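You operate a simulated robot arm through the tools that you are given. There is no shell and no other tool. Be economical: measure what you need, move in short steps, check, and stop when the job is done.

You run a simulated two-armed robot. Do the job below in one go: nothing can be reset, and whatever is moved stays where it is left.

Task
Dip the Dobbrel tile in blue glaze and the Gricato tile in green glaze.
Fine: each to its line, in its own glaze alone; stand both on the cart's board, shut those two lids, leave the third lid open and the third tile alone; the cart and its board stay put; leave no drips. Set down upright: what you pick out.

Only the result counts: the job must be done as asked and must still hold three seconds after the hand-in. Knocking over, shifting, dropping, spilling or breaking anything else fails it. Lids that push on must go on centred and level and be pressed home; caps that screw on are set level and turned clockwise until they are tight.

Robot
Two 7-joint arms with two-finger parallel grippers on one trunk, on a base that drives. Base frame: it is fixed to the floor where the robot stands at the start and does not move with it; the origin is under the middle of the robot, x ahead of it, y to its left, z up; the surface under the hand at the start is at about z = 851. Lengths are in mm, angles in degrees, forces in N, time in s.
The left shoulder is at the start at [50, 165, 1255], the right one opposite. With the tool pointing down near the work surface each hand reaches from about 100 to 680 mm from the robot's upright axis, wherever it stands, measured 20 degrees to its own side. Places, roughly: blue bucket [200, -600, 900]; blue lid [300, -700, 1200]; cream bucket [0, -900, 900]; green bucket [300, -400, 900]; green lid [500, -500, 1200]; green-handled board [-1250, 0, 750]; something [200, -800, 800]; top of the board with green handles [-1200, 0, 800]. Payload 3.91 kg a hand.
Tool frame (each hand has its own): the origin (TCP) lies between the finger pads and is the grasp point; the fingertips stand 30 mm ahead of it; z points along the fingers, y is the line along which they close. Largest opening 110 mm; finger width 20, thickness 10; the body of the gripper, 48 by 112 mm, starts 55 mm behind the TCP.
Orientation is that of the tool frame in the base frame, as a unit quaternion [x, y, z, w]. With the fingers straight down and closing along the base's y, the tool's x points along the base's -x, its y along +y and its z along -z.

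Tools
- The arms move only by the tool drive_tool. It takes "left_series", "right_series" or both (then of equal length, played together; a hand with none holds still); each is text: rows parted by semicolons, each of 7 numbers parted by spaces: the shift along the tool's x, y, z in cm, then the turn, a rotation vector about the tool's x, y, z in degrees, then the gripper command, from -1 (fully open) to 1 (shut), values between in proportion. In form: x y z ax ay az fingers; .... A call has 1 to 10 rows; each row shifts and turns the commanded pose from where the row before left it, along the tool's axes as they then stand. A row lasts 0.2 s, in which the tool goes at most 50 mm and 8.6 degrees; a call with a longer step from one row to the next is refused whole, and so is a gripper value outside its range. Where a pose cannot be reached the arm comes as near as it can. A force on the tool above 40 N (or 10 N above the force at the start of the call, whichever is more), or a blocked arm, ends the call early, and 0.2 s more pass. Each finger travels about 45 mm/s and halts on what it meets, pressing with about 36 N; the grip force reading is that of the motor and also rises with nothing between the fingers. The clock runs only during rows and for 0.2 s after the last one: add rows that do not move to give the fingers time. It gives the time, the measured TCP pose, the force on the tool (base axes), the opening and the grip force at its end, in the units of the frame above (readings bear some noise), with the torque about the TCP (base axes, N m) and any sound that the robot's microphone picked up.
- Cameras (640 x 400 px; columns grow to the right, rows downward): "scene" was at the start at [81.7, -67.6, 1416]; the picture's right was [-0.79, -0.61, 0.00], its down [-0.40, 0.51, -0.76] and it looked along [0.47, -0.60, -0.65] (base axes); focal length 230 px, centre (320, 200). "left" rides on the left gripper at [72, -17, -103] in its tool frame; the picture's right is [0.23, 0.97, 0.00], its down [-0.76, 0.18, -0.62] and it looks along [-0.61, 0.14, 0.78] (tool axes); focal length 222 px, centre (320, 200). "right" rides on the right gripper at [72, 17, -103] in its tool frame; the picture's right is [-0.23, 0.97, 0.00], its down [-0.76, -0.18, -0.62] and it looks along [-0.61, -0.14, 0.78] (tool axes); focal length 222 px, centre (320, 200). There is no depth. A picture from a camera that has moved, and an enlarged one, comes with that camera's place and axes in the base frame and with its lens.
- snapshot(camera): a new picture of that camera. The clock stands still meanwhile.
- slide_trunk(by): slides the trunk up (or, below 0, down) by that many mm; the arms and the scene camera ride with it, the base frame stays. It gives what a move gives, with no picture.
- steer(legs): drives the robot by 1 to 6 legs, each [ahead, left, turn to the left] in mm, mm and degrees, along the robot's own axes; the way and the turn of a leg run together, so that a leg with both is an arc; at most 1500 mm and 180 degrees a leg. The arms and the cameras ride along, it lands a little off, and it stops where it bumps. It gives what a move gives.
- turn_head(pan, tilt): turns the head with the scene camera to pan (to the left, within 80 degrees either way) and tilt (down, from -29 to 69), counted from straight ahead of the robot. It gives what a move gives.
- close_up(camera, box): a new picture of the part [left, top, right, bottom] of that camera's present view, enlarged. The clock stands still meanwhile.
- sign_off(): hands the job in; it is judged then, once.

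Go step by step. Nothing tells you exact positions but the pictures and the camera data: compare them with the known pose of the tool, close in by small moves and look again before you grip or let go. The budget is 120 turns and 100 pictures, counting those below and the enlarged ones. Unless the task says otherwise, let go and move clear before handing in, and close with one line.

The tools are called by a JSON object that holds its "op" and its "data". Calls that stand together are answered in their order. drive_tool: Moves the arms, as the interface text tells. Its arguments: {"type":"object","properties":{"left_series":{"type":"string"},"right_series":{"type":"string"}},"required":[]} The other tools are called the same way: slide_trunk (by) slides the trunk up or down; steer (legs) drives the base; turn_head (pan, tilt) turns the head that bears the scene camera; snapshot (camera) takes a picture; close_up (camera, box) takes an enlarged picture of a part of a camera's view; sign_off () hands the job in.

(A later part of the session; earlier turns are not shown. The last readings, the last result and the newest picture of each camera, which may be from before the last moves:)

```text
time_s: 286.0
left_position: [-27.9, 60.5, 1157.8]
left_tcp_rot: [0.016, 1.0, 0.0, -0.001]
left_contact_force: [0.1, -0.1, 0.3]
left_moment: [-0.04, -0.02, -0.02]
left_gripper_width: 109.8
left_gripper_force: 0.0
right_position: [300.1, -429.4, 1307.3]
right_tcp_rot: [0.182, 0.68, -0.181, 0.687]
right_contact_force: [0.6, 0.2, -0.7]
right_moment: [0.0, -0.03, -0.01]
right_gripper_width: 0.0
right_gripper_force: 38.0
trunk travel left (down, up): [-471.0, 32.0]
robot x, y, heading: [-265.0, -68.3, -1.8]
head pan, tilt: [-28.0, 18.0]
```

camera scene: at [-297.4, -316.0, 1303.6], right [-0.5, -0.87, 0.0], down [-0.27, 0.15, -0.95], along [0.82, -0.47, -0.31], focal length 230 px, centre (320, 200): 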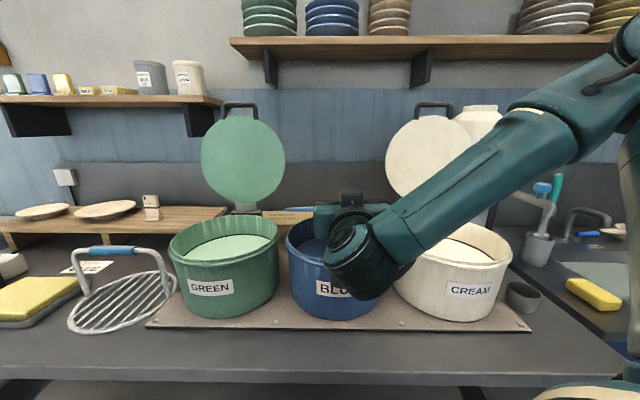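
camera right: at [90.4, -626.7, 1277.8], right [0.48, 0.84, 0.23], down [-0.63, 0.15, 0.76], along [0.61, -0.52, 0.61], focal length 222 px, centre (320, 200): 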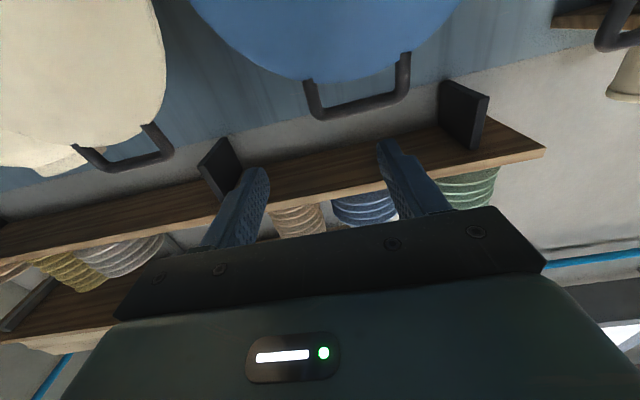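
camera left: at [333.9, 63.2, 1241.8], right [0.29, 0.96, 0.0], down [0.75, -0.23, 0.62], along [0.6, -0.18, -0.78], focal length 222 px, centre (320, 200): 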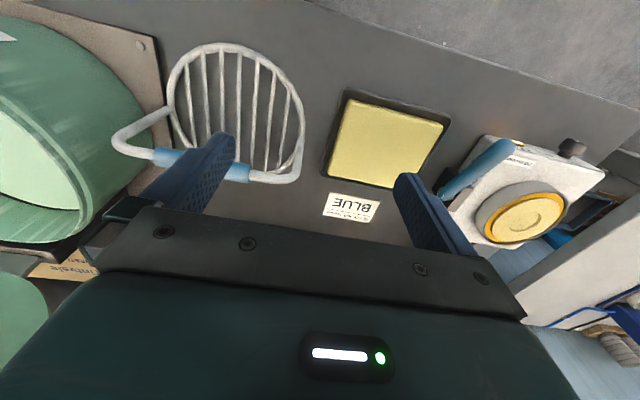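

The leg slipped out of the tips partway. Re-open, go back in deeper, and grip again.

{"op": "drive_tool", "data": {"right_series": "0 0 0 0 0 0 0.34;0 0 0 0 0 0 0.34;0 0 0 0 0 0 0.34"}}

{"op": "slide_trunk", "data": {"by": 32}}

{"op": "steer", "data": {"legs": [[143, -76, 0]]}}

{"op": "drive_tool", "data": {"right_series": "0 0 0 0 0 0 0.7;0 0 0 0 0 0 1;0 0 0 0 0 0 1;0 0 0 0 0 0 1"}}

```text
time_s: 286.8
left_position: [-26.0, 60.3, 1157.5]
left_tcp_rot: [0.017, 1.0, 0.0, -0.002]
left_contact_force: [-0.1, 0.2, 0.6]
left_moment: [-0.01, -0.03, 0.01]
left_gripper_width: 110.0
left_gripper_force: 0.0
right_position: [301.2, -429.1, 1307.0]
right_tcp_rot: [0.183, 0.679, -0.183, 0.687]
right_contact_force: [-0.5, 0.1, -0.6]
right_moment: [-0.01, 0.03, 0.01]
right_gripper_width: 36.5
right_gripper_force: 0.1
trunk travel left (down, up): [-471.0, 32.0]
robot x, y, heading: [-263.3, -66.8, -1.9]
head pan, tilt: [-28.0, 18.0]
```

```text
time_s: 287.6
left_position: [-27.0, 62.1, 1190.5]
left_tcp_rot: [0.017, 1.0, 0.0, -0.002]
left_contact_force: [-1.2, 0.2, -0.3]
left_moment: [-0.01, 0.0, -0.01]
left_gripper_width: 110.0
left_gripper_force: 0.1
right_position: [301.2, -430.2, 1339.5]
right_tcp_rot: [0.183, 0.68, -0.183, 0.686]
right_contact_force: [-0.4, 0.4, 0.6]
right_moment: [-0.03, 0.02, 0.03]
right_gripper_width: 36.5
right_gripper_force: 0.1
trunk travel left (down, up): [-503.0, 0.0]
robot x, y, heading: [-265.9, -69.3, -1.9]
head pan, tilt: [-28.0, 18.0]
```

```text
time_s: 289.0
left_position: [111.3, -18.9, 1191.0]
left_tcp_rot: [0.018, 1.0, 0.0, -0.002]
left_contact_force: [-0.9, -0.5, -0.5]
left_moment: [-0.01, 0.01, -0.04]
left_gripper_width: 109.8
left_gripper_force: 0.0
right_position: [439.7, -510.6, 1340.6]
right_tcp_rot: [0.182, 0.679, -0.182, 0.688]
right_contact_force: [-1.9, -0.3, 5.9]
right_moment: [0.13, -0.08, -0.02]
right_gripper_width: 36.3
right_gripper_force: 0.0
trunk travel left (down, up): [-503.0, 0.0]
robot x, y, heading: [-123.3, -147.7, -2.0]
head pan, tilt: [-28.0, 18.0]
```

```text
time_s: 290.0
left_position: [112.7, -18.8, 1189.4]
left_tcp_rot: [0.017, 1.0, 0.001, -0.003]
left_contact_force: [-0.1, -0.5, -0.1]
left_moment: [0.03, 0.0, 0.04]
left_gripper_width: 110.0
left_gripper_force: 0.1
right_position: [442.1, -509.4, 1337.7]
right_tcp_rot: [0.181, 0.68, -0.182, 0.687]
right_contact_force: [3.4, 4.9, -1.8]
right_moment: [-0.42, 0.32, 0.15]
right_gripper_width: 15.9
right_gripper_force: 44.9
trunk travel left (down, up): [-503.0, 0.0]
robot x, y, heading: [-122.7, -147.6, -2.0]
head pan, tilt: [-28.0, 18.0]
```

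Gripped again at 15.9 mm (the lid had moved forward some). Pull in smaller steps with the trunk following.

{"op": "steer", "data": {"legs": [[-26.5, 14, 0]]}}

{"op": "steer", "data": {"legs": [[-17.6, 9.4, 0]]}}

{"op": "slide_trunk", "data": {"by": -4}}

{"op": "steer", "data": {"legs": [[-17.6, 9.4, 0]]}}

{"op": "slide_trunk", "data": {"by": -6}}

{"op": "steer", "data": {"legs": [[-17.6, 9.4, 0]]}}

{"op": "slide_trunk", "data": {"by": -7}}

{"op": "steer", "data": {"legs": [[-17.6, 9.4, 0]]}}

{"op": "slide_trunk", "data": {"by": -8}}

{"op": "steer", "data": {"legs": [[-17.6, 9.4, 0]]}}

```text
time_s: 290.8
left_position: [87.8, -4.2, 1189.4]
left_tcp_rot: [0.016, 1.0, 0.0, -0.003]
left_contact_force: [-0.9, 0.9, 0.4]
left_moment: [0.01, -0.03, -0.03]
left_gripper_width: 110.0
left_gripper_force: 0.1
right_position: [415.4, -493.6, 1338.6]
right_tcp_rot: [0.183, 0.68, -0.183, 0.686]
right_contact_force: [3.8, 8.8, -3.7]
right_moment: [-0.13, 0.74, 0.09]
right_gripper_width: 15.4
right_gripper_force: 44.9
trunk travel left (down, up): [-503.0, 0.0]
robot x, y, heading: [-147.9, -133.2, -2.0]
head pan, tilt: [-28.0, 18.0]
```

```text
time_s: 291.6
left_position: [72.0, 4.7, 1189.4]
left_tcp_rot: [0.016, 1.0, 0.0, -0.002]
left_contact_force: [0.6, -0.2, 0.0]
left_moment: [0.03, 0.0, 0.01]
left_gripper_width: 109.8
left_gripper_force: 0.1
right_position: [397.9, -482.2, 1337.1]
right_tcp_rot: [0.181, 0.682, -0.181, 0.685]
right_contact_force: [2.4, 8.6, -6.3]
right_moment: [0.01, 1.35, -0.07]
right_gripper_width: 15.6
right_gripper_force: 44.9
trunk travel left (down, up): [-503.0, 0.0]
robot x, y, heading: [-165.8, -128.2, -1.8]
head pan, tilt: [-28.0, 18.0]
```

```text
time_s: 292.2
left_position: [69.0, 5.7, 1187.6]
left_tcp_rot: [0.017, 1.0, 0.0, -0.002]
left_contact_force: [-0.4, 0.6, 0.5]
left_moment: [-0.03, 0.01, 0.01]
left_gripper_width: 110.1
left_gripper_force: 0.1
right_position: [395.2, -481.9, 1335.8]
right_tcp_rot: [0.179, 0.679, -0.18, 0.689]
right_contact_force: [-0.3, 4.7, 10.1]
right_moment: [-0.65, 0.43, -0.04]
right_gripper_width: 15.6
right_gripper_force: 44.9
trunk travel left (down, up): [-499.0, 4.0]
robot x, y, heading: [-169.9, -124.0, -1.8]
head pan, tilt: [-28.0, 18.0]
```

```text
time_s: 292.9
left_position: [51.9, 16.0, 1185.0]
left_tcp_rot: [0.018, 1.0, 0.0, -0.002]
left_contact_force: [0.4, -0.2, 0.2]
left_moment: [0.01, 0.01, -0.01]
left_gripper_width: 110.1
left_gripper_force: 0.1
right_position: [379.3, -472.4, 1332.8]
right_tcp_rot: [0.181, 0.683, -0.18, 0.684]
right_contact_force: [-1.7, 9.9, 4.9]
right_moment: [-0.05, 1.47, -0.18]
right_gripper_width: 15.3
right_gripper_force: 44.7
trunk travel left (down, up): [-499.0, 4.0]
robot x, y, heading: [-186.7, -114.9, -1.6]
head pan, tilt: [-28.0, 18.0]
```

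```text
time_s: 293.5
left_position: [49.8, 16.5, 1179.2]
left_tcp_rot: [0.016, 1.0, -0.001, 0.0]
left_contact_force: [-0.3, 0.6, -0.2]
left_moment: [-0.03, 0.01, 0.01]
left_gripper_width: 110.0
left_gripper_force: 0.1
right_position: [377.6, -470.6, 1332.9]
right_tcp_rot: [0.179, 0.679, -0.18, 0.689]
right_contact_force: [-3.4, 4.4, 20.8]
right_moment: [-0.8, 0.28, -0.12]
right_gripper_width: 15.6
right_gripper_force: 45.0
trunk travel left (down, up): [-493.0, 10.0]
robot x, y, heading: [-185.4, -113.4, -2.0]
head pan, tilt: [-28.0, 18.0]
```

```text
time_s: 294.3
left_position: [32.9, 28.1, 1180.3]
left_tcp_rot: [0.016, 1.0, -0.002, -0.002]
left_contact_force: [-0.3, -0.2, -0.1]
left_moment: [-0.03, -0.03, 0.03]
left_gripper_width: 110.1
left_gripper_force: 0.0
right_position: [359.6, -459.1, 1328.2]
right_tcp_rot: [0.18, 0.682, -0.179, 0.686]
right_contact_force: [-6.6, 8.8, 15.4]
right_moment: [-0.13, 1.33, -0.26]
right_gripper_width: 15.9
right_gripper_force: 44.4
trunk travel left (down, up): [-493.0, 10.0]
robot x, y, heading: [-201.7, -101.5, -1.8]
head pan, tilt: [-28.0, 18.0]
```

```text
time_s: 294.9
left_position: [32.3, 25.3, 1174.3]
left_tcp_rot: [0.017, 1.0, -0.001, -0.001]
left_contact_force: [0.7, -0.2, 0.1]
left_moment: [0.03, 0.0, 0.02]
left_gripper_width: 109.9
left_gripper_force: 0.1
right_position: [358.4, -459.6, 1327.7]
right_tcp_rot: [0.18, 0.677, -0.18, 0.691]
right_contact_force: [-5.3, 3.1, 27.4]
right_moment: [-1.21, -0.37, -0.19]
right_gripper_width: 15.6
right_gripper_force: 44.8
trunk travel left (down, up): [-486.0, 17.0]
robot x, y, heading: [-199.8, -101.9, -1.8]
head pan, tilt: [-28.0, 18.0]
```

```text
time_s: 295.6
left_position: [14.1, 38.4, 1172.6]
left_tcp_rot: [0.017, 1.0, -0.001, 0.0]
left_contact_force: [-0.3, -0.3, 0.0]
left_moment: [-0.01, 0.02, -0.02]
left_gripper_width: 110.1
left_gripper_force: 0.0
right_position: [339.9, -449.8, 1321.5]
right_tcp_rot: [0.179, 0.683, -0.178, 0.685]
right_contact_force: [-9.3, 9.2, 18.0]
right_moment: [-0.02, 1.24, -0.25]
right_gripper_width: 16.0
right_gripper_force: 45.1
trunk travel left (down, up): [-486.0, 17.0]
robot x, y, heading: [-219.2, -94.8, -1.9]
head pan, tilt: [-28.0, 18.0]
```

```text
time_s: 296.2
left_position: [14.0, 37.3, 1166.2]
left_tcp_rot: [0.017, 1.0, -0.001, 0.0]
left_contact_force: [0.7, 0.0, 0.4]
left_moment: [-0.02, 0.04, 0.01]
left_gripper_width: 110.2
left_gripper_force: 0.0
right_position: [340.0, -449.3, 1320.0]
right_tcp_rot: [0.18, 0.676, -0.18, 0.691]
right_contact_force: [-8.0, 3.6, 31.6]
right_moment: [-1.3, -0.6, -0.25]
right_gripper_width: 15.8
right_gripper_force: 45.1
trunk travel left (down, up): [-478.0, 25.0]
robot x, y, heading: [-216.8, -92.1, -2.0]
head pan, tilt: [-28.0, 18.0]
```

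```text
time_s: 297.0
left_position: [-3.3, 47.2, 1165.8]
left_tcp_rot: [0.017, 1.0, -0.001, -0.001]
left_contact_force: [0.0, 0.9, 0.8]
left_moment: [-0.02, 0.0, 0.0]
left_gripper_width: 110.1
left_gripper_force: 0.1
right_position: [323.5, -439.2, 1312.8]
right_tcp_rot: [0.178, 0.684, -0.177, 0.684]
right_contact_force: [-11.3, 9.2, 17.8]
right_moment: [0.04, 1.23, -0.34]
right_gripper_width: 15.8
right_gripper_force: 44.6
trunk travel left (down, up): [-478.0, 25.0]
robot x, y, heading: [-235.8, -84.2, -1.8]
head pan, tilt: [-28.0, 18.0]
```

Holding well at ≈26°. Now open and back out with the same combination that freed the finger for blue.

{"op": "drive_tool", "data": {"right_series": "0 0 0 0 -4 0 0.3;0 0 0 0 -4 0 0.3;0 0 0 0 0 0 0.3"}}

{"op": "steer", "data": {"legs": [[-12.8, 6.8, 0]]}}

{"op": "slide_trunk", "data": {"by": -9}}

{"op": "steer", "data": {"legs": [[-12.8, 6.8, 0]]}}

{"op": "slide_trunk", "data": {"by": -11}}

{"op": "steer", "data": {"legs": [[-12.8, 6.8, 0]]}}

{"op": "slide_trunk", "data": {"by": -13}}

{"op": "steer", "data": {"legs": [[-12.8, 6.8, 0]]}}

{"op": "slide_trunk", "data": {"by": -13}}

{"op": "steer", "data": {"legs": [[-12.8, 6.8, 0]]}}

{"op": "slide_trunk", "data": {"by": -13}}

{"op": "steer", "data": {"legs": [[-12.8, 6.8, 0]]}}

```text
time_s: 297.8
left_position: [-2.2, 45.5, 1165.2]
left_tcp_rot: [0.017, 1.0, -0.001, -0.001]
left_contact_force: [0.4, 0.5, 0.3]
left_moment: [0.0, 0.01, 0.01]
left_gripper_width: 110.1
left_gripper_force: 0.0
right_position: [325.1, -440.2, 1311.9]
right_tcp_rot: [0.168, 0.635, -0.189, 0.73]
right_contact_force: [-5.6, -2.7, 8.5]
right_moment: [0.08, -0.16, 0.11]
right_gripper_width: 35.9
right_gripper_force: 0.1
trunk travel left (down, up): [-478.0, 25.0]
robot x, y, heading: [-235.3, -86.2, -2.0]
head pan, tilt: [-28.0, 18.0]
```

```text
time_s: 298.6
left_position: [-12.2, 52.6, 1165.8]
left_tcp_rot: [0.016, 1.0, 0.0, -0.002]
left_contact_force: [-0.3, 0.1, 0.3]
left_moment: [-0.01, 0.0, 0.02]
left_gripper_width: 109.8
left_gripper_force: 0.1
right_position: [314.2, -434.0, 1308.7]
right_tcp_rot: [0.167, 0.639, -0.188, 0.727]
right_contact_force: [1.2, -0.8, -3.5]
right_moment: [-0.07, 0.03, -0.03]
right_gripper_width: 38.7
right_gripper_force: 0.1
trunk travel left (down, up): [-478.0, 25.0]
robot x, y, heading: [-244.8, -76.8, -1.9]
head pan, tilt: [-28.0, 18.0]
```

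```text
time_s: 299.1
left_position: [-13.8, 53.1, 1156.5]
left_tcp_rot: [0.017, 1.0, 0.0, -0.001]
left_contact_force: [-0.9, 0.6, 0.2]
left_moment: [-0.01, -0.01, 0.0]
left_gripper_width: 109.7
left_gripper_force: 0.1
right_position: [311.9, -432.4, 1306.1]
right_tcp_rot: [0.168, 0.634, -0.189, 0.731]
right_contact_force: [-7.7, 3.0, 15.5]
right_moment: [0.22, -0.35, 0.19]
right_gripper_width: 38.1
right_gripper_force: 0.1
trunk travel left (down, up): [-469.0, 34.0]
robot x, y, heading: [-245.0, -75.2, -1.7]
head pan, tilt: [-28.0, 18.0]
```

```text
time_s: 299.9
left_position: [-25.4, 59.7, 1155.9]
left_tcp_rot: [0.017, 1.0, 0.0, -0.002]
left_contact_force: [-0.2, -0.9, 0.6]
left_moment: [-0.03, 0.0, -0.04]
left_gripper_width: 110.0
left_gripper_force: 0.0
right_position: [302.1, -425.8, 1298.6]
right_tcp_rot: [0.168, 0.639, -0.19, 0.726]
right_contact_force: [-0.6, 0.5, -0.6]
right_moment: [0.02, -0.02, -0.02]
right_gripper_width: 38.6
right_gripper_force: 0.1
trunk travel left (down, up): [-469.0, 34.0]
robot x, y, heading: [-263.4, -72.8, -1.8]
head pan, tilt: [-28.0, 18.0]
```

```text
time_s: 300.5
left_position: [-28.9, 62.0, 1146.3]
left_tcp_rot: [0.016, 1.0, 0.0, 0.0]
left_contact_force: [0.3, 0.0, 0.3]
left_moment: [0.01, -0.01, -0.02]
left_gripper_width: 109.8
left_gripper_force: 0.0
right_position: [297.2, -424.5, 1295.6]
right_tcp_rot: [0.168, 0.634, -0.189, 0.731]
right_contact_force: [-12.3, 5.3, 23.5]
right_moment: [0.33, -0.45, 0.36]
right_gripper_width: 37.7
right_gripper_force: 0.0
trunk travel left (down, up): [-458.0, 45.0]
robot x, y, heading: [-263.1, -69.1, -1.7]
head pan, tilt: [-28.0, 18.0]
```

```text
time_s: 301.2
left_position: [-39.6, 67.9, 1146.0]
left_tcp_rot: [0.016, 1.0, 0.0, -0.001]
left_contact_force: [0.3, 0.2, -0.4]
left_moment: [-0.01, -0.02, 0.01]
left_gripper_width: 109.8
left_gripper_force: 0.0
right_position: [287.2, -417.8, 1288.1]
right_tcp_rot: [0.168, 0.639, -0.191, 0.726]
right_contact_force: [-4.9, 2.6, 7.7]
right_moment: [-0.34, -0.72, -0.22]
right_gripper_width: 38.8
right_gripper_force: 0.1
trunk travel left (down, up): [-458.0, 45.0]
robot x, y, heading: [-272.4, -62.8, -1.9]
head pan, tilt: [-28.0, 18.0]
```

```text
time_s: 301.9
left_position: [-42.1, 69.2, 1132.7]
left_tcp_rot: [0.018, 1.0, -0.001, 0.001]
left_contact_force: [-0.3, -0.2, -0.9]
left_moment: [-0.01, -0.02, 0.01]
left_gripper_width: 110.1
left_gripper_force: 0.1
right_position: [283.4, -413.9, 1284.3]
right_tcp_rot: [0.167, 0.631, -0.19, 0.733]
right_contact_force: [-14.3, 6.2, 29.5]
right_moment: [-0.03, -1.25, 0.47]
right_gripper_width: 37.6
right_gripper_force: 0.1
trunk travel left (down, up): [-445.0, 58.0]
robot x, y, heading: [-276.3, -62.7, -1.9]
head pan, tilt: [-28.0, 18.0]
```

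```text
time_s: 302.6
left_position: [-51.1, 75.3, 1132.6]
left_tcp_rot: [0.018, 1.0, 0.0, -0.001]
left_contact_force: [0.3, -0.6, -0.2]
left_moment: [-0.03, 0.02, -0.01]
left_gripper_width: 110.1
left_gripper_force: 0.0
right_position: [275.1, -412.3, 1279.0]
right_tcp_rot: [0.167, 0.635, -0.193, 0.729]
right_contact_force: [4.1, -0.6, 16.0]
right_moment: [-2.59, -3.47, 0.01]
right_gripper_width: 39.0
right_gripper_force: 0.3
trunk travel left (down, up): [-445.0, 58.0]
robot x, y, heading: [-290.5, -55.0, -2.2]
head pan, tilt: [-28.0, 18.0]
```

```text
time_s: 303.2
left_position: [-53.0, 75.2, 1120.1]
left_tcp_rot: [0.017, 1.0, 0.0, 0.0]
left_contact_force: [-0.4, 0.6, 0.3]
left_moment: [-0.03, -0.02, 0.03]
left_gripper_width: 109.7
left_gripper_force: 0.0
right_position: [273.2, -409.4, 1275.5]
right_tcp_rot: [0.166, 0.626, -0.192, 0.737]
right_contact_force: [-6.2, 3.4, 28.6]
right_moment: [-1.59, -3.05, 0.06]
right_gripper_width: 38.3
right_gripper_force: 0.0
trunk travel left (down, up): [-432.0, 71.0]
robot x, y, heading: [-280.9, -55.7, -1.9]
head pan, tilt: [-28.0, 18.0]
```

```text
time_s: 304.0
left_position: [-61.7, 81.3, 1118.9]
left_tcp_rot: [0.017, 1.0, 0.0, -0.002]
left_contact_force: [0.1, 0.4, -0.4]
left_moment: [-0.03, 0.02, -0.02]
left_gripper_width: 109.9
left_gripper_force: 0.0
right_position: [266.4, -406.4, 1269.5]
right_tcp_rot: [0.165, 0.628, -0.195, 0.735]
right_contact_force: [19.2, -9.2, 12.4]
right_moment: [-4.82, -6.28, 0.58]
right_gripper_width: 39.4
right_gripper_force: 1.0
trunk travel left (down, up): [-432.0, 71.0]
robot x, y, heading: [-297.8, -44.9, -1.7]
head pan, tilt: [-28.0, 18.0]
```

```text
time_s: 304.6
left_position: [-64.3, 82.4, 1105.5]
left_tcp_rot: [0.018, 1.0, -0.001, -0.002]
left_contact_force: [0.0, -0.8, 0.5]
left_moment: [0.02, -0.01, 0.03]
left_gripper_width: 110.2
left_gripper_force: 0.0
right_position: [263.6, -404.3, 1267.7]
right_tcp_rot: [0.164, 0.618, -0.197, 0.744]
right_contact_force: [5.2, -0.7, 22.5]
right_moment: [-3.07, -4.81, -0.55]
right_gripper_width: 39.3
right_gripper_force: 0.9
trunk travel left (down, up): [-419.0, 84.0]
robot x, y, heading: [-300.3, -47.8, -2.0]
head pan, tilt: [-28.0, 18.0]
```

```text
time_s: 305.5
left_position: [-69.3, 87.3, 1104.9]
left_tcp_rot: [0.016, 1.0, 0.0, -0.002]
left_contact_force: [0.2, -0.6, 0.3]
left_moment: [-0.03, 0.0, -0.07]
left_gripper_width: 110.3
left_gripper_force: 0.0
right_position: [262.0, -405.5, 1267.1]
right_tcp_rot: [0.161, 0.613, -0.203, 0.746]
right_contact_force: [19.2, -5.7, -5.7]
right_moment: [-2.78, -3.0, 0.39]
right_gripper_width: 40.6
right_gripper_force: 2.8
trunk travel left (down, up): [-419.0, 84.0]
robot x, y, heading: [-307.8, -41.0, -1.8]
head pan, tilt: [-28.0, 18.0]
stopped in leg 1: the force on the tool passed its limit at 45 N (the readings are from after the stop); the commanded pose is now the measured one
```

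The lid is being carried down (≈38°). Now withdraw the fingers along their own axis with the arm.

{"op": "drive_tool", "data": {"right_series": "0.2 0 -1.5 0 0 0 0.3;0.2 0 -2 0 0 0 0.3;0.2 0 -2 0 0 0 0.3;0 0 -2 0 0 0 0.3"}}

{"op": "drive_tool", "data": {"right_series": "0.4 0 -1.5 0 0 0 0.3;0.4 0 -2 0 0 0 0.3;0.3 0 -2 0 0 0 0.3;0 0 -2 0 0 0 0.3"}}

{"op": "drive_tool", "data": {"right_series": "0.4 0 -1.5 0 0 0 0.3;0.4 0 -2 0 0 0 0.3;0.3 0 -2 0 0 0 0.3;0 0 -2 0 0 0 0.3"}}

```text
time_s: 306.5
left_position: [-68.9, 85.7, 1105.0]
left_tcp_rot: [0.017, 1.0, 0.002, -0.005]
left_contact_force: [0.5, 0.2, 0.5]
left_moment: [0.0, 0.0, 0.03]
left_gripper_width: 110.1
left_gripper_force: 0.1
right_position: [261.0, -405.0, 1266.3]
right_tcp_rot: [0.161, 0.613, -0.201, 0.747]
right_contact_force: [24.9, -6.9, -5.0]
right_moment: [-3.09, -3.59, -1.48]
right_gripper_width: 41.4
right_gripper_force: 2.7
right hand out of reach, approached as far as the arm can: row 1, 2, 3, 4
trunk travel left (down, up): [-419.0, 84.0]
robot x, y, heading: [-308.6, -37.4, -2.1]
head pan, tilt: [-28.0, 18.0]
```

```text
time_s: 307.5
left_position: [-67.9, 85.6, 1105.5]
left_tcp_rot: [0.017, 1.0, 0.0, -0.003]
left_contact_force: [0.1, -0.6, -0.3]
left_moment: [0.01, 0.0, -0.03]
left_gripper_width: 110.0
left_gripper_force: 0.1
right_position: [262.4, -404.5, 1265.9]
right_tcp_rot: [0.162, 0.615, -0.201, 0.745]
right_contact_force: [22.6, -8.0, -5.3]
right_moment: [-3.1, -3.5, -1.14]
right_gripper_width: 40.8
right_gripper_force: 2.7
right hand out of reach, approached as far as the arm can: row 1, 2, 3, 4
trunk travel left (down, up): [-419.0, 84.0]
robot x, y, heading: [-308.9, -40.9, -2.0]
head pan, tilt: [-28.0, 18.0]
```

```text
time_s: 308.5
left_position: [-67.4, 86.6, 1104.3]
left_tcp_rot: [0.017, 1.0, 0.001, -0.003]
left_contact_force: [0.0, 0.1, -0.1]
left_moment: [0.01, -0.01, 0.02]
left_gripper_width: 110.0
left_gripper_force: 0.0
right_position: [261.7, -405.5, 1266.1]
right_tcp_rot: [0.162, 0.615, -0.201, 0.745]
right_contact_force: [22.4, -8.6, -5.6]
right_moment: [-3.15, -3.49, -0.93]
right_gripper_width: 40.7
right_gripper_force: 1.8
right hand out of reach, approached as far as the arm can: row 1, 2, 3, 4
trunk travel left (down, up): [-419.0, 84.0]
robot x, y, heading: [-308.6, -41.3, -1.8]
head pan, tilt: [-28.0, 18.0]
```

The finger is wedged in the loop (pure couple). I'll rotate the lid back to ≈22° so the finger sits square in the loop, then slide straight out.

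{"op": "slide_trunk", "data": {"by": 14}}

{"op": "steer", "data": {"legs": [[19.5, -10.4, 0]]}}

{"op": "slide_trunk", "data": {"by": 14}}

{"op": "steer", "data": {"legs": [[19.5, -10.4, 0]]}}

{"op": "slide_trunk", "data": {"by": 12}}

{"op": "steer", "data": {"legs": [[19.5, -10.4, 0]]}}

{"op": "slide_trunk", "data": {"by": 10}}

{"op": "steer", "data": {"legs": [[17.6, -9.4, 0]]}}

```text
time_s: 309.0
left_position: [-66.9, 84.3, 1116.3]
left_tcp_rot: [0.017, 1.0, 0.001, -0.005]
left_contact_force: [-0.6, 0.4, 0.6]
left_moment: [-0.01, 0.01, 0.01]
left_gripper_width: 109.9
left_gripper_force: 0.1
right_position: [265.4, -406.7, 1268.9]
right_tcp_rot: [0.161, 0.621, -0.204, 0.74]
right_contact_force: [26.5, -9.4, -13.0]
right_moment: [-2.95, -3.13, 0.33]
right_gripper_width: 41.7
right_gripper_force: 3.1
trunk travel left (down, up): [-431.0, 72.0]
robot x, y, heading: [-306.5, -43.9, -1.8]
head pan, tilt: [-28.0, 18.0]
stopped: the force on the tool passed its limit at 42 N (the readings are from after the stop); the commanded pose is now the measured one
```

```text
time_s: 309.8
left_position: [-53.1, 76.9, 1118.8]
left_tcp_rot: [0.017, 1.0, 0.0, -0.001]
left_contact_force: [-0.9, -0.6, 0.1]
left_moment: [0.01, 0.02, 0.01]
left_gripper_width: 110.0
left_gripper_force: 0.1
right_position: [274.3, -412.4, 1279.4]
right_tcp_rot: [0.161, 0.616, -0.199, 0.745]
right_contact_force: [-3.7, 6.0, 11.8]
right_moment: [0.01, -0.54, 0.27]
right_gripper_width: 39.9
right_gripper_force: 1.3
trunk travel left (down, up): [-431.0, 72.0]
robot x, y, heading: [-291.7, -51.8, -1.7]
head pan, tilt: [-28.0, 18.0]
```

```text
time_s: 310.4
left_position: [-49.6, 74.7, 1131.9]
left_tcp_rot: [0.016, 1.0, 0.002, -0.004]
left_contact_force: [-0.7, -0.5, 0.5]
left_moment: [0.0, 0.03, -0.02]
left_gripper_width: 110.0
left_gripper_force: 0.0
right_position: [281.4, -417.6, 1285.1]
right_tcp_rot: [0.161, 0.622, -0.2, 0.74]
right_contact_force: [11.7, -3.4, -19.4]
right_moment: [-0.51, 0.22, -0.38]
right_gripper_width: 40.4
right_gripper_force: 1.4
trunk travel left (down, up): [-445.0, 58.0]
robot x, y, heading: [-290.5, -51.4, -1.9]
head pan, tilt: [-28.0, 18.0]
```

```text
time_s: 311.2
left_position: [-33.2, 64.2, 1131.8]
left_tcp_rot: [0.017, 1.0, 0.0, -0.002]
left_contact_force: [-0.4, 0.5, 0.2]
left_moment: [0.03, 0.0, -0.03]
left_gripper_width: 110.0
left_gripper_force: 0.0
right_position: [297.0, -424.5, 1293.9]
right_tcp_rot: [0.161, 0.614, -0.199, 0.747]
right_contact_force: [-1.6, 1.0, 3.6]
right_moment: [0.03, -0.03, 0.06]
right_gripper_width: 38.6
right_gripper_force: 0.0
trunk travel left (down, up): [-445.0, 58.0]
robot x, y, heading: [-269.7, -64.2, -1.7]
head pan, tilt: [-28.0, 18.0]
```

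```text
time_s: 311.8
left_position: [-29.3, 63.4, 1143.5]
left_tcp_rot: [0.017, 1.0, 0.001, -0.005]
left_contact_force: [0.4, -0.3, 0.3]
left_moment: [0.02, 0.02, 0.01]
left_gripper_width: 110.1
left_gripper_force: 0.0
right_position: [300.5, -428.1, 1299.5]
right_tcp_rot: [0.161, 0.62, -0.2, 0.742]
right_contact_force: [9.7, -3.6, -20.0]
right_moment: [-0.54, 0.17, -0.33]
right_gripper_width: 39.0
right_gripper_force: 0.3
trunk travel left (down, up): [-457.0, 46.0]
robot x, y, heading: [-271.4, -61.2, -1.8]
head pan, tilt: [-28.0, 18.0]
```

```text
time_s: 312.6
left_position: [-12.9, 52.9, 1143.5]
left_tcp_rot: [0.016, 1.0, 0.0, -0.003]
left_contact_force: [-0.4, 0.7, 0.2]
left_moment: [-0.01, -0.03, 0.0]
left_gripper_width: 110.0
left_gripper_force: 0.1
right_position: [316.8, -437.1, 1306.5]
right_tcp_rot: [0.161, 0.613, -0.198, 0.748]
right_contact_force: [0.4, -0.7, -0.4]
right_moment: [0.03, -0.01, -0.03]
right_gripper_width: 38.3
right_gripper_force: 0.1
trunk travel left (down, up): [-457.0, 46.0]
robot x, y, heading: [-251.5, -75.5, -1.8]
head pan, tilt: [-28.0, 18.0]
```

```text
time_s: 313.2
left_position: [-10.7, 52.3, 1153.0]
left_tcp_rot: [0.017, 1.0, 0.001, -0.005]
left_contact_force: [-0.9, -0.6, -0.2]
left_moment: [-0.03, -0.01, 0.0]
left_gripper_width: 109.7
left_gripper_force: 0.1
right_position: [318.7, -439.2, 1309.9]
right_tcp_rot: [0.161, 0.618, -0.199, 0.743]
right_contact_force: [8.6, -3.5, -20.4]
right_moment: [-0.56, 0.17, -0.23]
right_gripper_width: 39.0
right_gripper_force: 1.0
trunk travel left (down, up): [-467.0, 36.0]
robot x, y, heading: [-250.9, -73.1, -1.9]
head pan, tilt: [-28.0, 18.0]
```

```text
time_s: 314.0
left_position: [3.4, 43.3, 1154.1]
left_tcp_rot: [0.017, 1.0, 0.0, -0.003]
left_contact_force: [-0.6, -0.5, -0.1]
left_moment: [0.0, -0.03, -0.02]
left_gripper_width: 109.9
left_gripper_force: 0.0
right_position: [331.9, -446.3, 1317.1]
right_tcp_rot: [0.161, 0.612, -0.197, 0.749]
right_contact_force: [0.9, -2.0, -3.6]
right_moment: [-0.05, 0.04, -0.03]
right_gripper_width: 38.5
right_gripper_force: 0.1
trunk travel left (down, up): [-467.0, 36.0]
robot x, y, heading: [-234.1, -83.1, -2.0]
head pan, tilt: [-28.0, 18.0]
```

Free of the wedge (forces near zero). Slide straight out along the finger axis.

{"op": "slide_trunk", "data": {"by": -2}}

{"op": "steer", "data": {"legs": [[-13.2, 7, 0]]}}

{"op": "slide_trunk", "data": {"by": -3.5}}

{"op": "steer", "data": {"legs": [[-13.2, 7, 0]]}}

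{"op": "slide_trunk", "data": {"by": -3.5}}

{"op": "steer", "data": {"legs": [[-13.2, 7, 0]]}}

{"op": "slide_trunk", "data": {"by": -3.5}}

{"op": "steer", "data": {"legs": [[-13.2, 7, 0]]}}

{"op": "slide_trunk", "data": {"by": -3.5}}

{"op": "steer", "data": {"legs": [[-17.6, 9.4, 0]]}}

```text
time_s: 314.5
left_position: [2.6, 45.0, 1152.8]
left_tcp_rot: [0.017, 1.0, 0.001, -0.001]
left_contact_force: [-0.5, -0.1, -0.1]
left_moment: [-0.03, -0.03, -0.02]
left_gripper_width: 110.0
left_gripper_force: 0.1
right_position: [331.9, -445.2, 1316.6]
right_tcp_rot: [0.162, 0.612, -0.198, 0.749]
right_contact_force: [-0.4, -0.2, -0.2]
right_moment: [0.02, 0.0, -0.01]
right_gripper_width: 38.6
right_gripper_force: 0.1
trunk travel left (down, up): [-465.0, 38.0]
robot x, y, heading: [-231.8, -86.4, -1.8]
head pan, tilt: [-28.0, 18.0]
```

```text
time_s: 315.3
left_position: [-8.3, 49.8, 1151.8]
left_tcp_rot: [0.016, 1.0, 0.0, -0.003]
left_contact_force: [0.1, -0.6, 0.2]
left_moment: [-0.02, -0.01, 0.0]
left_gripper_width: 110.0
left_gripper_force: 0.0
right_position: [320.5, -438.5, 1313.4]
right_tcp_rot: [0.162, 0.613, -0.199, 0.747]
right_contact_force: [3.6, -1.7, -9.4]
right_moment: [-0.18, 0.16, -0.07]
right_gripper_width: 38.7
right_gripper_force: 0.0
trunk travel left (down, up): [-465.0, 38.0]
robot x, y, heading: [-246.9, -73.3, -1.8]
head pan, tilt: [-28.0, 18.0]
```

```text
time_s: 315.8
left_position: [-11.1, 50.2, 1147.9]
left_tcp_rot: [0.016, 1.0, 0.0, -0.002]
left_contact_force: [0.4, -1.0, -0.1]
left_moment: [0.0, 0.0, -0.02]
left_gripper_width: 110.0
left_gripper_force: 0.0
right_position: [319.9, -439.3, 1311.3]
right_tcp_rot: [0.162, 0.612, -0.198, 0.748]
right_contact_force: [1.0, 0.5, 0.0]
right_moment: [-0.01, -0.01, 0.02]
right_gripper_width: 38.4
right_gripper_force: 0.0
trunk travel left (down, up): [-461.0, 42.0]
robot x, y, heading: [-248.4, -77.4, -1.8]
head pan, tilt: [-28.0, 18.0]
```

```text
time_s: 316.6
left_position: [-22.5, 58.7, 1148.4]
left_tcp_rot: [0.016, 1.0, 0.0, -0.003]
left_contact_force: [-0.2, -0.2, 0.0]
left_moment: [-0.02, 0.03, 0.0]
left_gripper_width: 109.8
left_gripper_force: 0.0
right_position: [306.2, -430.9, 1312.7]
right_tcp_rot: [0.162, 0.613, -0.198, 0.747]
right_contact_force: [1.1, -1.0, -3.5]
right_moment: [-0.04, 0.09, -0.09]
right_gripper_width: 38.4
right_gripper_force: 0.0
trunk travel left (down, up): [-461.0, 42.0]
robot x, y, heading: [-260.5, -65.6, -1.9]
head pan, tilt: [-28.0, 18.0]
```

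```text
time_s: 317.1
left_position: [-23.0, 58.8, 1144.1]
left_tcp_rot: [0.016, 1.0, 0.0, -0.003]
left_contact_force: [-0.1, 0.0, 1.3]
left_moment: [0.03, 0.01, -0.01]
left_gripper_width: 110.0
left_gripper_force: 0.2
right_position: [307.3, -431.4, 1307.4]
right_tcp_rot: [0.162, 0.613, -0.198, 0.748]
right_contact_force: [-0.2, -0.2, -0.4]
right_moment: [0.01, 0.02, 0.04]
right_gripper_width: 38.4
right_gripper_force: 0.1
trunk travel left (down, up): [-458.0, 45.0]
robot x, y, heading: [-259.1, -67.8, -1.6]
head pan, tilt: [-28.0, 18.0]
```

```text
time_s: 317.9
left_position: [-35.2, 66.4, 1145.6]
left_tcp_rot: [0.017, 1.0, 0.0, -0.002]
left_contact_force: [-0.2, -0.1, 0.0]
left_moment: [0.04, 0.0, 0.0]
left_gripper_width: 110.1
left_gripper_force: 0.1
right_position: [293.0, -425.6, 1306.9]
right_tcp_rot: [0.162, 0.613, -0.198, 0.747]
right_contact_force: [1.4, -0.3, -3.8]
right_moment: [0.0, 0.12, -0.04]
right_gripper_width: 38.3
right_gripper_force: 0.0
trunk travel left (down, up): [-458.0, 45.0]
robot x, y, heading: [-274.6, -63.6, -2.0]
head pan, tilt: [-28.0, 18.0]
```

```text
time_s: 318.4
left_position: [-36.2, 64.6, 1141.3]
left_tcp_rot: [0.017, 1.0, 0.0, -0.002]
left_contact_force: [0.6, -0.3, 0.0]
left_moment: [0.0, -0.01, -0.01]
left_gripper_width: 110.1
left_gripper_force: 0.0
right_position: [293.8, -424.6, 1305.0]
right_tcp_rot: [0.161, 0.613, -0.198, 0.748]
right_contact_force: [-0.1, 0.5, 0.1]
right_moment: [0.01, 0.02, -0.01]
right_gripper_width: 38.7
right_gripper_force: 0.2
trunk travel left (down, up): [-454.0, 49.0]
robot x, y, heading: [-271.1, -63.3, -1.7]
head pan, tilt: [-28.0, 18.0]
```

```text
time_s: 319.2
left_position: [-49.8, 73.7, 1141.6]
left_tcp_rot: [0.016, 1.0, 0.0, -0.002]
left_contact_force: [-0.4, 0.4, -0.8]
left_moment: [-0.01, 0.0, 0.01]
left_gripper_width: 110.1
left_gripper_force: 0.1
right_position: [281.0, -417.6, 1303.6]
right_tcp_rot: [0.162, 0.614, -0.199, 0.747]
right_contact_force: [-0.5, 1.1, 1.1]
right_moment: [0.01, 0.0, 0.01]
right_gripper_width: 38.2
right_gripper_force: 0.0
trunk travel left (down, up): [-454.0, 49.0]
robot x, y, heading: [-287.7, -52.6, -1.9]
head pan, tilt: [-28.0, 18.0]
```

```text
time_s: 319.7
left_position: [-48.4, 73.3, 1138.0]
left_tcp_rot: [0.016, 1.0, 0.0, -0.001]
left_contact_force: [0.7, -0.6, -0.1]
left_moment: [0.02, 0.01, 0.03]
left_gripper_width: 109.9
left_gripper_force: 0.0
right_position: [280.9, -416.4, 1300.6]
right_tcp_rot: [0.162, 0.613, -0.199, 0.747]
right_contact_force: [-0.3, 0.9, 0.0]
right_moment: [0.0, 0.02, 0.01]
right_gripper_width: 38.7
right_gripper_force: 0.2
trunk travel left (down, up): [-451.0, 52.0]
robot x, y, heading: [-285.5, -57.2, -1.9]
head pan, tilt: [-28.0, 18.0]
```

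```text
time_s: 320.5
left_position: [-66.3, 82.2, 1137.6]
left_tcp_rot: [0.017, 1.0, 0.001, -0.001]
left_contact_force: [-0.7, 0.1, -0.2]
left_moment: [-0.01, -0.04, -0.02]
left_gripper_width: 110.3
left_gripper_force: 0.1
right_position: [262.8, -406.0, 1300.5]
right_tcp_rot: [0.162, 0.613, -0.199, 0.747]
right_contact_force: [-0.4, 0.3, 0.4]
right_moment: [0.02, 0.05, -0.01]
right_gripper_width: 38.4
right_gripper_force: 0.1
trunk travel left (down, up): [-451.0, 52.0]
robot x, y, heading: [-303.4, -45.8, -1.7]
head pan, tilt: [-28.0, 18.0]
```

Out. Now back off, raise above the bar, level the hand and close the fingers.

{"op": "steer", "data": {"legs": [[-44, 23.5, 0]]}}

{"op": "slide_trunk", "data": {"by": 52}}

{"op": "drive_tool", "data": {"right_series": "0 0 0 0 6 0 1;0 0 0 0 5.5 0 1;-2 0 0 0 0 0 1;-2 0 0 0 0 0 1;0 0 0 0 0 0 1"}}

{"op": "snapshot", "data": {"camera": "scene"}}

```text
time_s: 321.4
left_position: [-110.5, 108.2, 1138.1]
left_tcp_rot: [0.016, 1.0, 0.0, -0.001]
left_contact_force: [-0.1, -0.1, -0.8]
left_moment: [0.0, -0.03, 0.0]
left_gripper_width: 110.2
left_gripper_force: 0.1
right_position: [219.4, -381.2, 1300.9]
right_tcp_rot: [0.162, 0.613, -0.199, 0.748]
right_contact_force: [-0.3, 0.1, 0.3]
right_moment: [0.02, 0.05, -0.04]
right_gripper_width: 38.4
right_gripper_force: 0.1
trunk travel left (down, up): [-451.0, 52.0]
robot x, y, heading: [-348.6, -19.6, -2.1]
head pan, tilt: [-28.0, 18.0]
```

```text
time_s: 322.3
left_position: [-108.1, 107.7, 1190.1]
left_tcp_rot: [0.017, 1.0, -0.001, -0.003]
left_contact_force: [0.1, -0.1, -0.5]
left_moment: [0.01, 0.0, 0.0]
left_gripper_width: 109.9
left_gripper_force: 0.0
right_position: [220.6, -382.5, 1351.0]
right_tcp_rot: [0.162, 0.614, -0.198, 0.747]
right_contact_force: [-0.5, -0.8, -0.3]
right_moment: [0.0, 0.0, -0.01]
right_gripper_width: 38.5
right_gripper_force: 0.0
trunk travel left (down, up): [-503.0, 0.0]
robot x, y, heading: [-343.5, -16.8, -2.0]
head pan, tilt: [-28.0, 18.0]
```

```text
time_s: 323.5
left_position: [-108.0, 108.7, 1189.7]
left_tcp_rot: [0.017, 1.0, 0.001, -0.003]
left_contact_force: [-0.6, 0.7, 0.3]
left_moment: [-0.03, -0.04, -0.04]
left_gripper_width: 109.9
left_gripper_force: 0.0
right_position: [219.9, -383.0, 1392.5]
right_tcp_rot: [0.18, 0.686, -0.18, 0.682]
right_contact_force: [-0.1, 0.6, 0.0]
right_moment: [0.0, -0.02, 0.0]
right_gripper_width: 0.1
right_gripper_force: 35.9
trunk travel left (down, up): [-503.0, 0.0]
robot x, y, heading: [-343.8, -20.3, -2.1]
head pan, tilt: [-28.0, 18.0]
```

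```text
1 pictures are left
camera scene: at [-235.1, -68.2, 1479.5], right [-0.5, -0.87, 0.0], down [-0.27, 0.15, -0.95], along [0.82, -0.47, -0.31], focal length 230 px, centre (320, 200)
```

scene: 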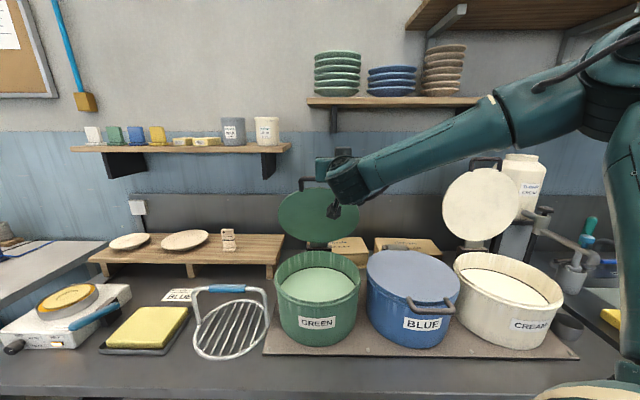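

Blue is shut; the green lid stands ≈27° forward. Bring the closed fingers above its bar and push down in the same manner.

{"op": "steer", "data": {"legs": [[94, 0, 0]]}}

{"op": "slide_trunk", "data": {"by": -38}}

{"op": "slide_trunk", "data": {"by": -10}}

{"op": "steer", "data": {"legs": [[-13.2, 7, 0]]}}

{"op": "slide_trunk", "data": {"by": -10}}

{"op": "steer", "data": {"legs": [[-14.5, 7.7, 0]]}}

{"op": "slide_trunk", "data": {"by": -11}}

{"op": "steer", "data": {"legs": [[-13.2, 7, 0]]}}

{"op": "slide_trunk", "data": {"by": -11}}

{"op": "steer", "data": {"legs": [[-12.3, 6.5, 0]]}}

{"op": "slide_trunk", "data": {"by": -12}}

{"op": "steer", "data": {"legs": [[-11.5, 6.1, 0]]}}

```text
time_s: 324.6
left_position: [-16.5, 104.7, 1190.2]
left_tcp_rot: [0.016, 1.0, 0.001, -0.003]
left_contact_force: [0.6, 0.0, 0.3]
left_moment: [0.01, -0.04, 0.01]
left_gripper_width: 110.0
left_gripper_force: 0.0
right_position: [313.9, -384.3, 1391.4]
right_tcp_rot: [0.181, 0.685, -0.181, 0.682]
right_contact_force: [1.0, 0.5, 0.1]
right_moment: [-0.03, 0.02, 0.0]
right_gripper_width: 0.1
right_gripper_force: 36.7
trunk travel left (down, up): [-503.0, 0.0]
robot x, y, heading: [-248.3, -22.5, -1.9]
head pan, tilt: [-28.0, 18.0]
```

```text
time_s: 325.5
left_position: [-16.7, 104.3, 1151.4]
left_tcp_rot: [0.016, 1.0, 0.0, -0.002]
left_contact_force: [0.7, 0.5, 0.4]
left_moment: [-0.01, -0.03, -0.02]
left_gripper_width: 110.2
left_gripper_force: 0.0
right_position: [313.5, -384.6, 1354.1]
right_tcp_rot: [0.181, 0.684, -0.181, 0.683]
right_contact_force: [0.9, 0.2, 0.9]
right_moment: [0.0, 0.0, 0.0]
right_gripper_width: 0.0
right_gripper_force: 35.7
trunk travel left (down, up): [-465.0, 38.0]
robot x, y, heading: [-250.4, -23.2, -1.9]
head pan, tilt: [-28.0, 18.0]
```

```text
time_s: 326.1
left_position: [-17.1, 105.6, 1142.0]
left_tcp_rot: [0.017, 1.0, 0.0, -0.002]
left_contact_force: [-0.7, -0.4, 0.2]
left_moment: [0.02, 0.01, 0.01]
left_gripper_width: 110.0
left_gripper_force: 0.1
right_position: [312.8, -383.8, 1347.6]
right_tcp_rot: [0.18, 0.683, -0.181, 0.684]
right_contact_force: [-3.4, 1.7, 7.6]
right_moment: [-0.05, -0.15, -0.01]
right_gripper_width: 0.0
right_gripper_force: 36.1
trunk travel left (down, up): [-455.0, 48.0]
robot x, y, heading: [-250.7, -22.5, -2.0]
head pan, tilt: [-28.0, 18.0]
```

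```text
time_s: 326.8
left_position: [-29.7, 112.9, 1141.0]
left_tcp_rot: [0.017, 1.0, 0.0, -0.002]
left_contact_force: [-0.8, -0.8, 0.5]
left_moment: [0.02, -0.03, -0.01]
left_gripper_width: 110.0
left_gripper_force: 0.0
right_position: [300.0, -377.3, 1344.5]
right_tcp_rot: [0.179, 0.686, -0.18, 0.682]
right_contact_force: [-1.3, 0.1, -0.1]
right_moment: [-0.01, -0.01, -0.03]
right_gripper_width: 0.1
right_gripper_force: 35.8
trunk travel left (down, up): [-455.0, 48.0]
robot x, y, heading: [-267.6, -15.2, -2.2]
head pan, tilt: [-28.0, 18.0]
```

```text
time_s: 327.4
left_position: [-31.0, 112.7, 1132.2]
left_tcp_rot: [0.016, 1.0, 0.0, -0.002]
left_contact_force: [-1.1, -0.7, 0.2]
left_moment: [-0.03, 0.02, -0.03]
left_gripper_width: 109.9
left_gripper_force: 0.0
right_position: [298.4, -376.3, 1337.8]
right_tcp_rot: [0.181, 0.683, -0.182, 0.684]
right_contact_force: [-4.7, 2.9, 11.9]
right_moment: [-0.12, -0.22, 0.01]
right_gripper_width: 0.0
right_gripper_force: 35.5
trunk travel left (down, up): [-445.0, 58.0]
robot x, y, heading: [-263.5, -14.5, -1.9]
head pan, tilt: [-28.0, 18.0]
```

```text
time_s: 328.2
left_position: [-43.7, 120.5, 1132.0]
left_tcp_rot: [0.016, 1.0, 0.0, -0.002]
left_contact_force: [0.1, 0.2, 0.5]
left_moment: [0.0, 0.02, -0.01]
left_gripper_width: 109.9
left_gripper_force: 0.0
right_position: [285.8, -369.3, 1333.1]
right_tcp_rot: [0.181, 0.686, -0.181, 0.682]
right_contact_force: [0.6, 0.5, 0.6]
right_moment: [-0.01, -0.03, -0.02]
right_gripper_width: 0.3
right_gripper_force: 35.7
trunk travel left (down, up): [-445.0, 58.0]
robot x, y, heading: [-281.0, -9.0, -1.7]
head pan, tilt: [-28.0, 18.0]
```

```text
time_s: 328.8
left_position: [-44.1, 120.8, 1121.3]
left_tcp_rot: [0.016, 1.0, 0.0, -0.001]
left_contact_force: [-0.2, -0.7, -0.8]
left_moment: [0.0, 0.01, -0.02]
left_gripper_width: 109.9
left_gripper_force: 0.0
right_position: [285.5, -368.7, 1322.9]
right_tcp_rot: [0.18, 0.686, -0.181, 0.682]
right_contact_force: [-6.9, 3.1, 6.8]
right_moment: [-0.05, -0.1, 0.05]
right_gripper_width: 0.0
right_gripper_force: 36.3
trunk travel left (down, up): [-434.0, 69.0]
robot x, y, heading: [-278.4, -8.7, -2.1]
head pan, tilt: [-28.0, 18.0]
```

```text
time_s: 329.5
left_position: [-57.1, 126.9, 1120.3]
left_tcp_rot: [0.017, 1.0, 0.0, -0.002]
left_contact_force: [0.9, -0.2, 1.0]
left_moment: [-0.01, -0.02, 0.0]
left_gripper_width: 110.0
left_gripper_force: 0.0
right_position: [273.5, -362.1, 1322.0]
right_tcp_rot: [0.181, 0.687, -0.182, 0.68]
right_contact_force: [-0.2, 0.1, 0.0]
right_moment: [0.01, 0.02, -0.01]
right_gripper_width: 0.0
right_gripper_force: 35.7
trunk travel left (down, up): [-434.0, 69.0]
robot x, y, heading: [-290.8, -2.3, -1.7]
head pan, tilt: [-28.0, 18.0]
```

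```text
time_s: 330.1
left_position: [-56.7, 127.7, 1110.2]
left_tcp_rot: [0.017, 1.0, 0.0, -0.002]
left_contact_force: [0.4, -0.5, 0.5]
left_moment: [-0.01, 0.02, -0.02]
left_gripper_width: 110.1
left_gripper_force: 0.2
right_position: [272.6, -362.3, 1312.2]
right_tcp_rot: [0.181, 0.686, -0.181, 0.681]
right_contact_force: [-7.4, 3.6, 7.2]
right_moment: [-0.11, -0.17, 0.11]
right_gripper_width: 0.0
right_gripper_force: 36.2
trunk travel left (down, up): [-423.0, 80.0]
robot x, y, heading: [-293.4, 2.7, -1.7]
head pan, tilt: [-28.0, 18.0]
```

```text
time_s: 330.9
left_position: [-68.2, 134.1, 1109.3]
left_tcp_rot: [0.016, 1.0, 0.0, -0.001]
left_contact_force: [-0.4, 0.4, -0.2]
left_moment: [-0.05, 0.01, 0.03]
left_gripper_width: 110.0
left_gripper_force: 0.1
right_position: [261.7, -355.2, 1310.5]
right_tcp_rot: [0.182, 0.687, -0.182, 0.68]
right_contact_force: [-0.5, 0.2, 1.0]
right_moment: [0.01, -0.02, -0.02]
right_gripper_width: 0.0
right_gripper_force: 36.5
trunk travel left (down, up): [-423.0, 80.0]
robot x, y, heading: [-305.6, 5.0, -1.9]
head pan, tilt: [-28.0, 18.0]
```

```text
time_s: 331.5
left_position: [-68.2, 134.5, 1097.8]
left_tcp_rot: [0.017, 1.0, 0.0, -0.002]
left_contact_force: [-0.4, 0.0, 0.2]
left_moment: [0.06, 0.01, 0.0]
left_gripper_width: 110.1
left_gripper_force: 0.2
right_position: [261.4, -355.9, 1299.1]
right_tcp_rot: [0.18, 0.687, -0.181, 0.681]
right_contact_force: [-6.0, 2.5, 4.2]
right_moment: [-0.03, -0.05, 0.01]
right_gripper_width: 0.0
right_gripper_force: 35.6
trunk travel left (down, up): [-411.0, 92.0]
robot x, y, heading: [-302.7, 4.4, -1.9]
head pan, tilt: [-28.0, 18.0]
```

```text
time_s: 332.2
left_position: [-79.4, 140.2, 1098.9]
left_tcp_rot: [0.017, 1.0, 0.0, -0.002]
left_contact_force: [-0.5, 0.3, -1.3]
left_moment: [-0.01, 0.0, -0.02]
left_gripper_width: 109.9
left_gripper_force: 0.0
right_position: [249.7, -350.4, 1298.7]
right_tcp_rot: [0.181, 0.688, -0.181, 0.679]
right_contact_force: [-0.7, -0.1, 0.0]
right_moment: [0.03, 0.01, 0.01]
right_gripper_width: 0.0
right_gripper_force: 36.1
trunk travel left (down, up): [-411.0, 92.0]
robot x, y, heading: [-315.6, 12.5, -1.6]
head pan, tilt: [-28.0, 18.0]
```

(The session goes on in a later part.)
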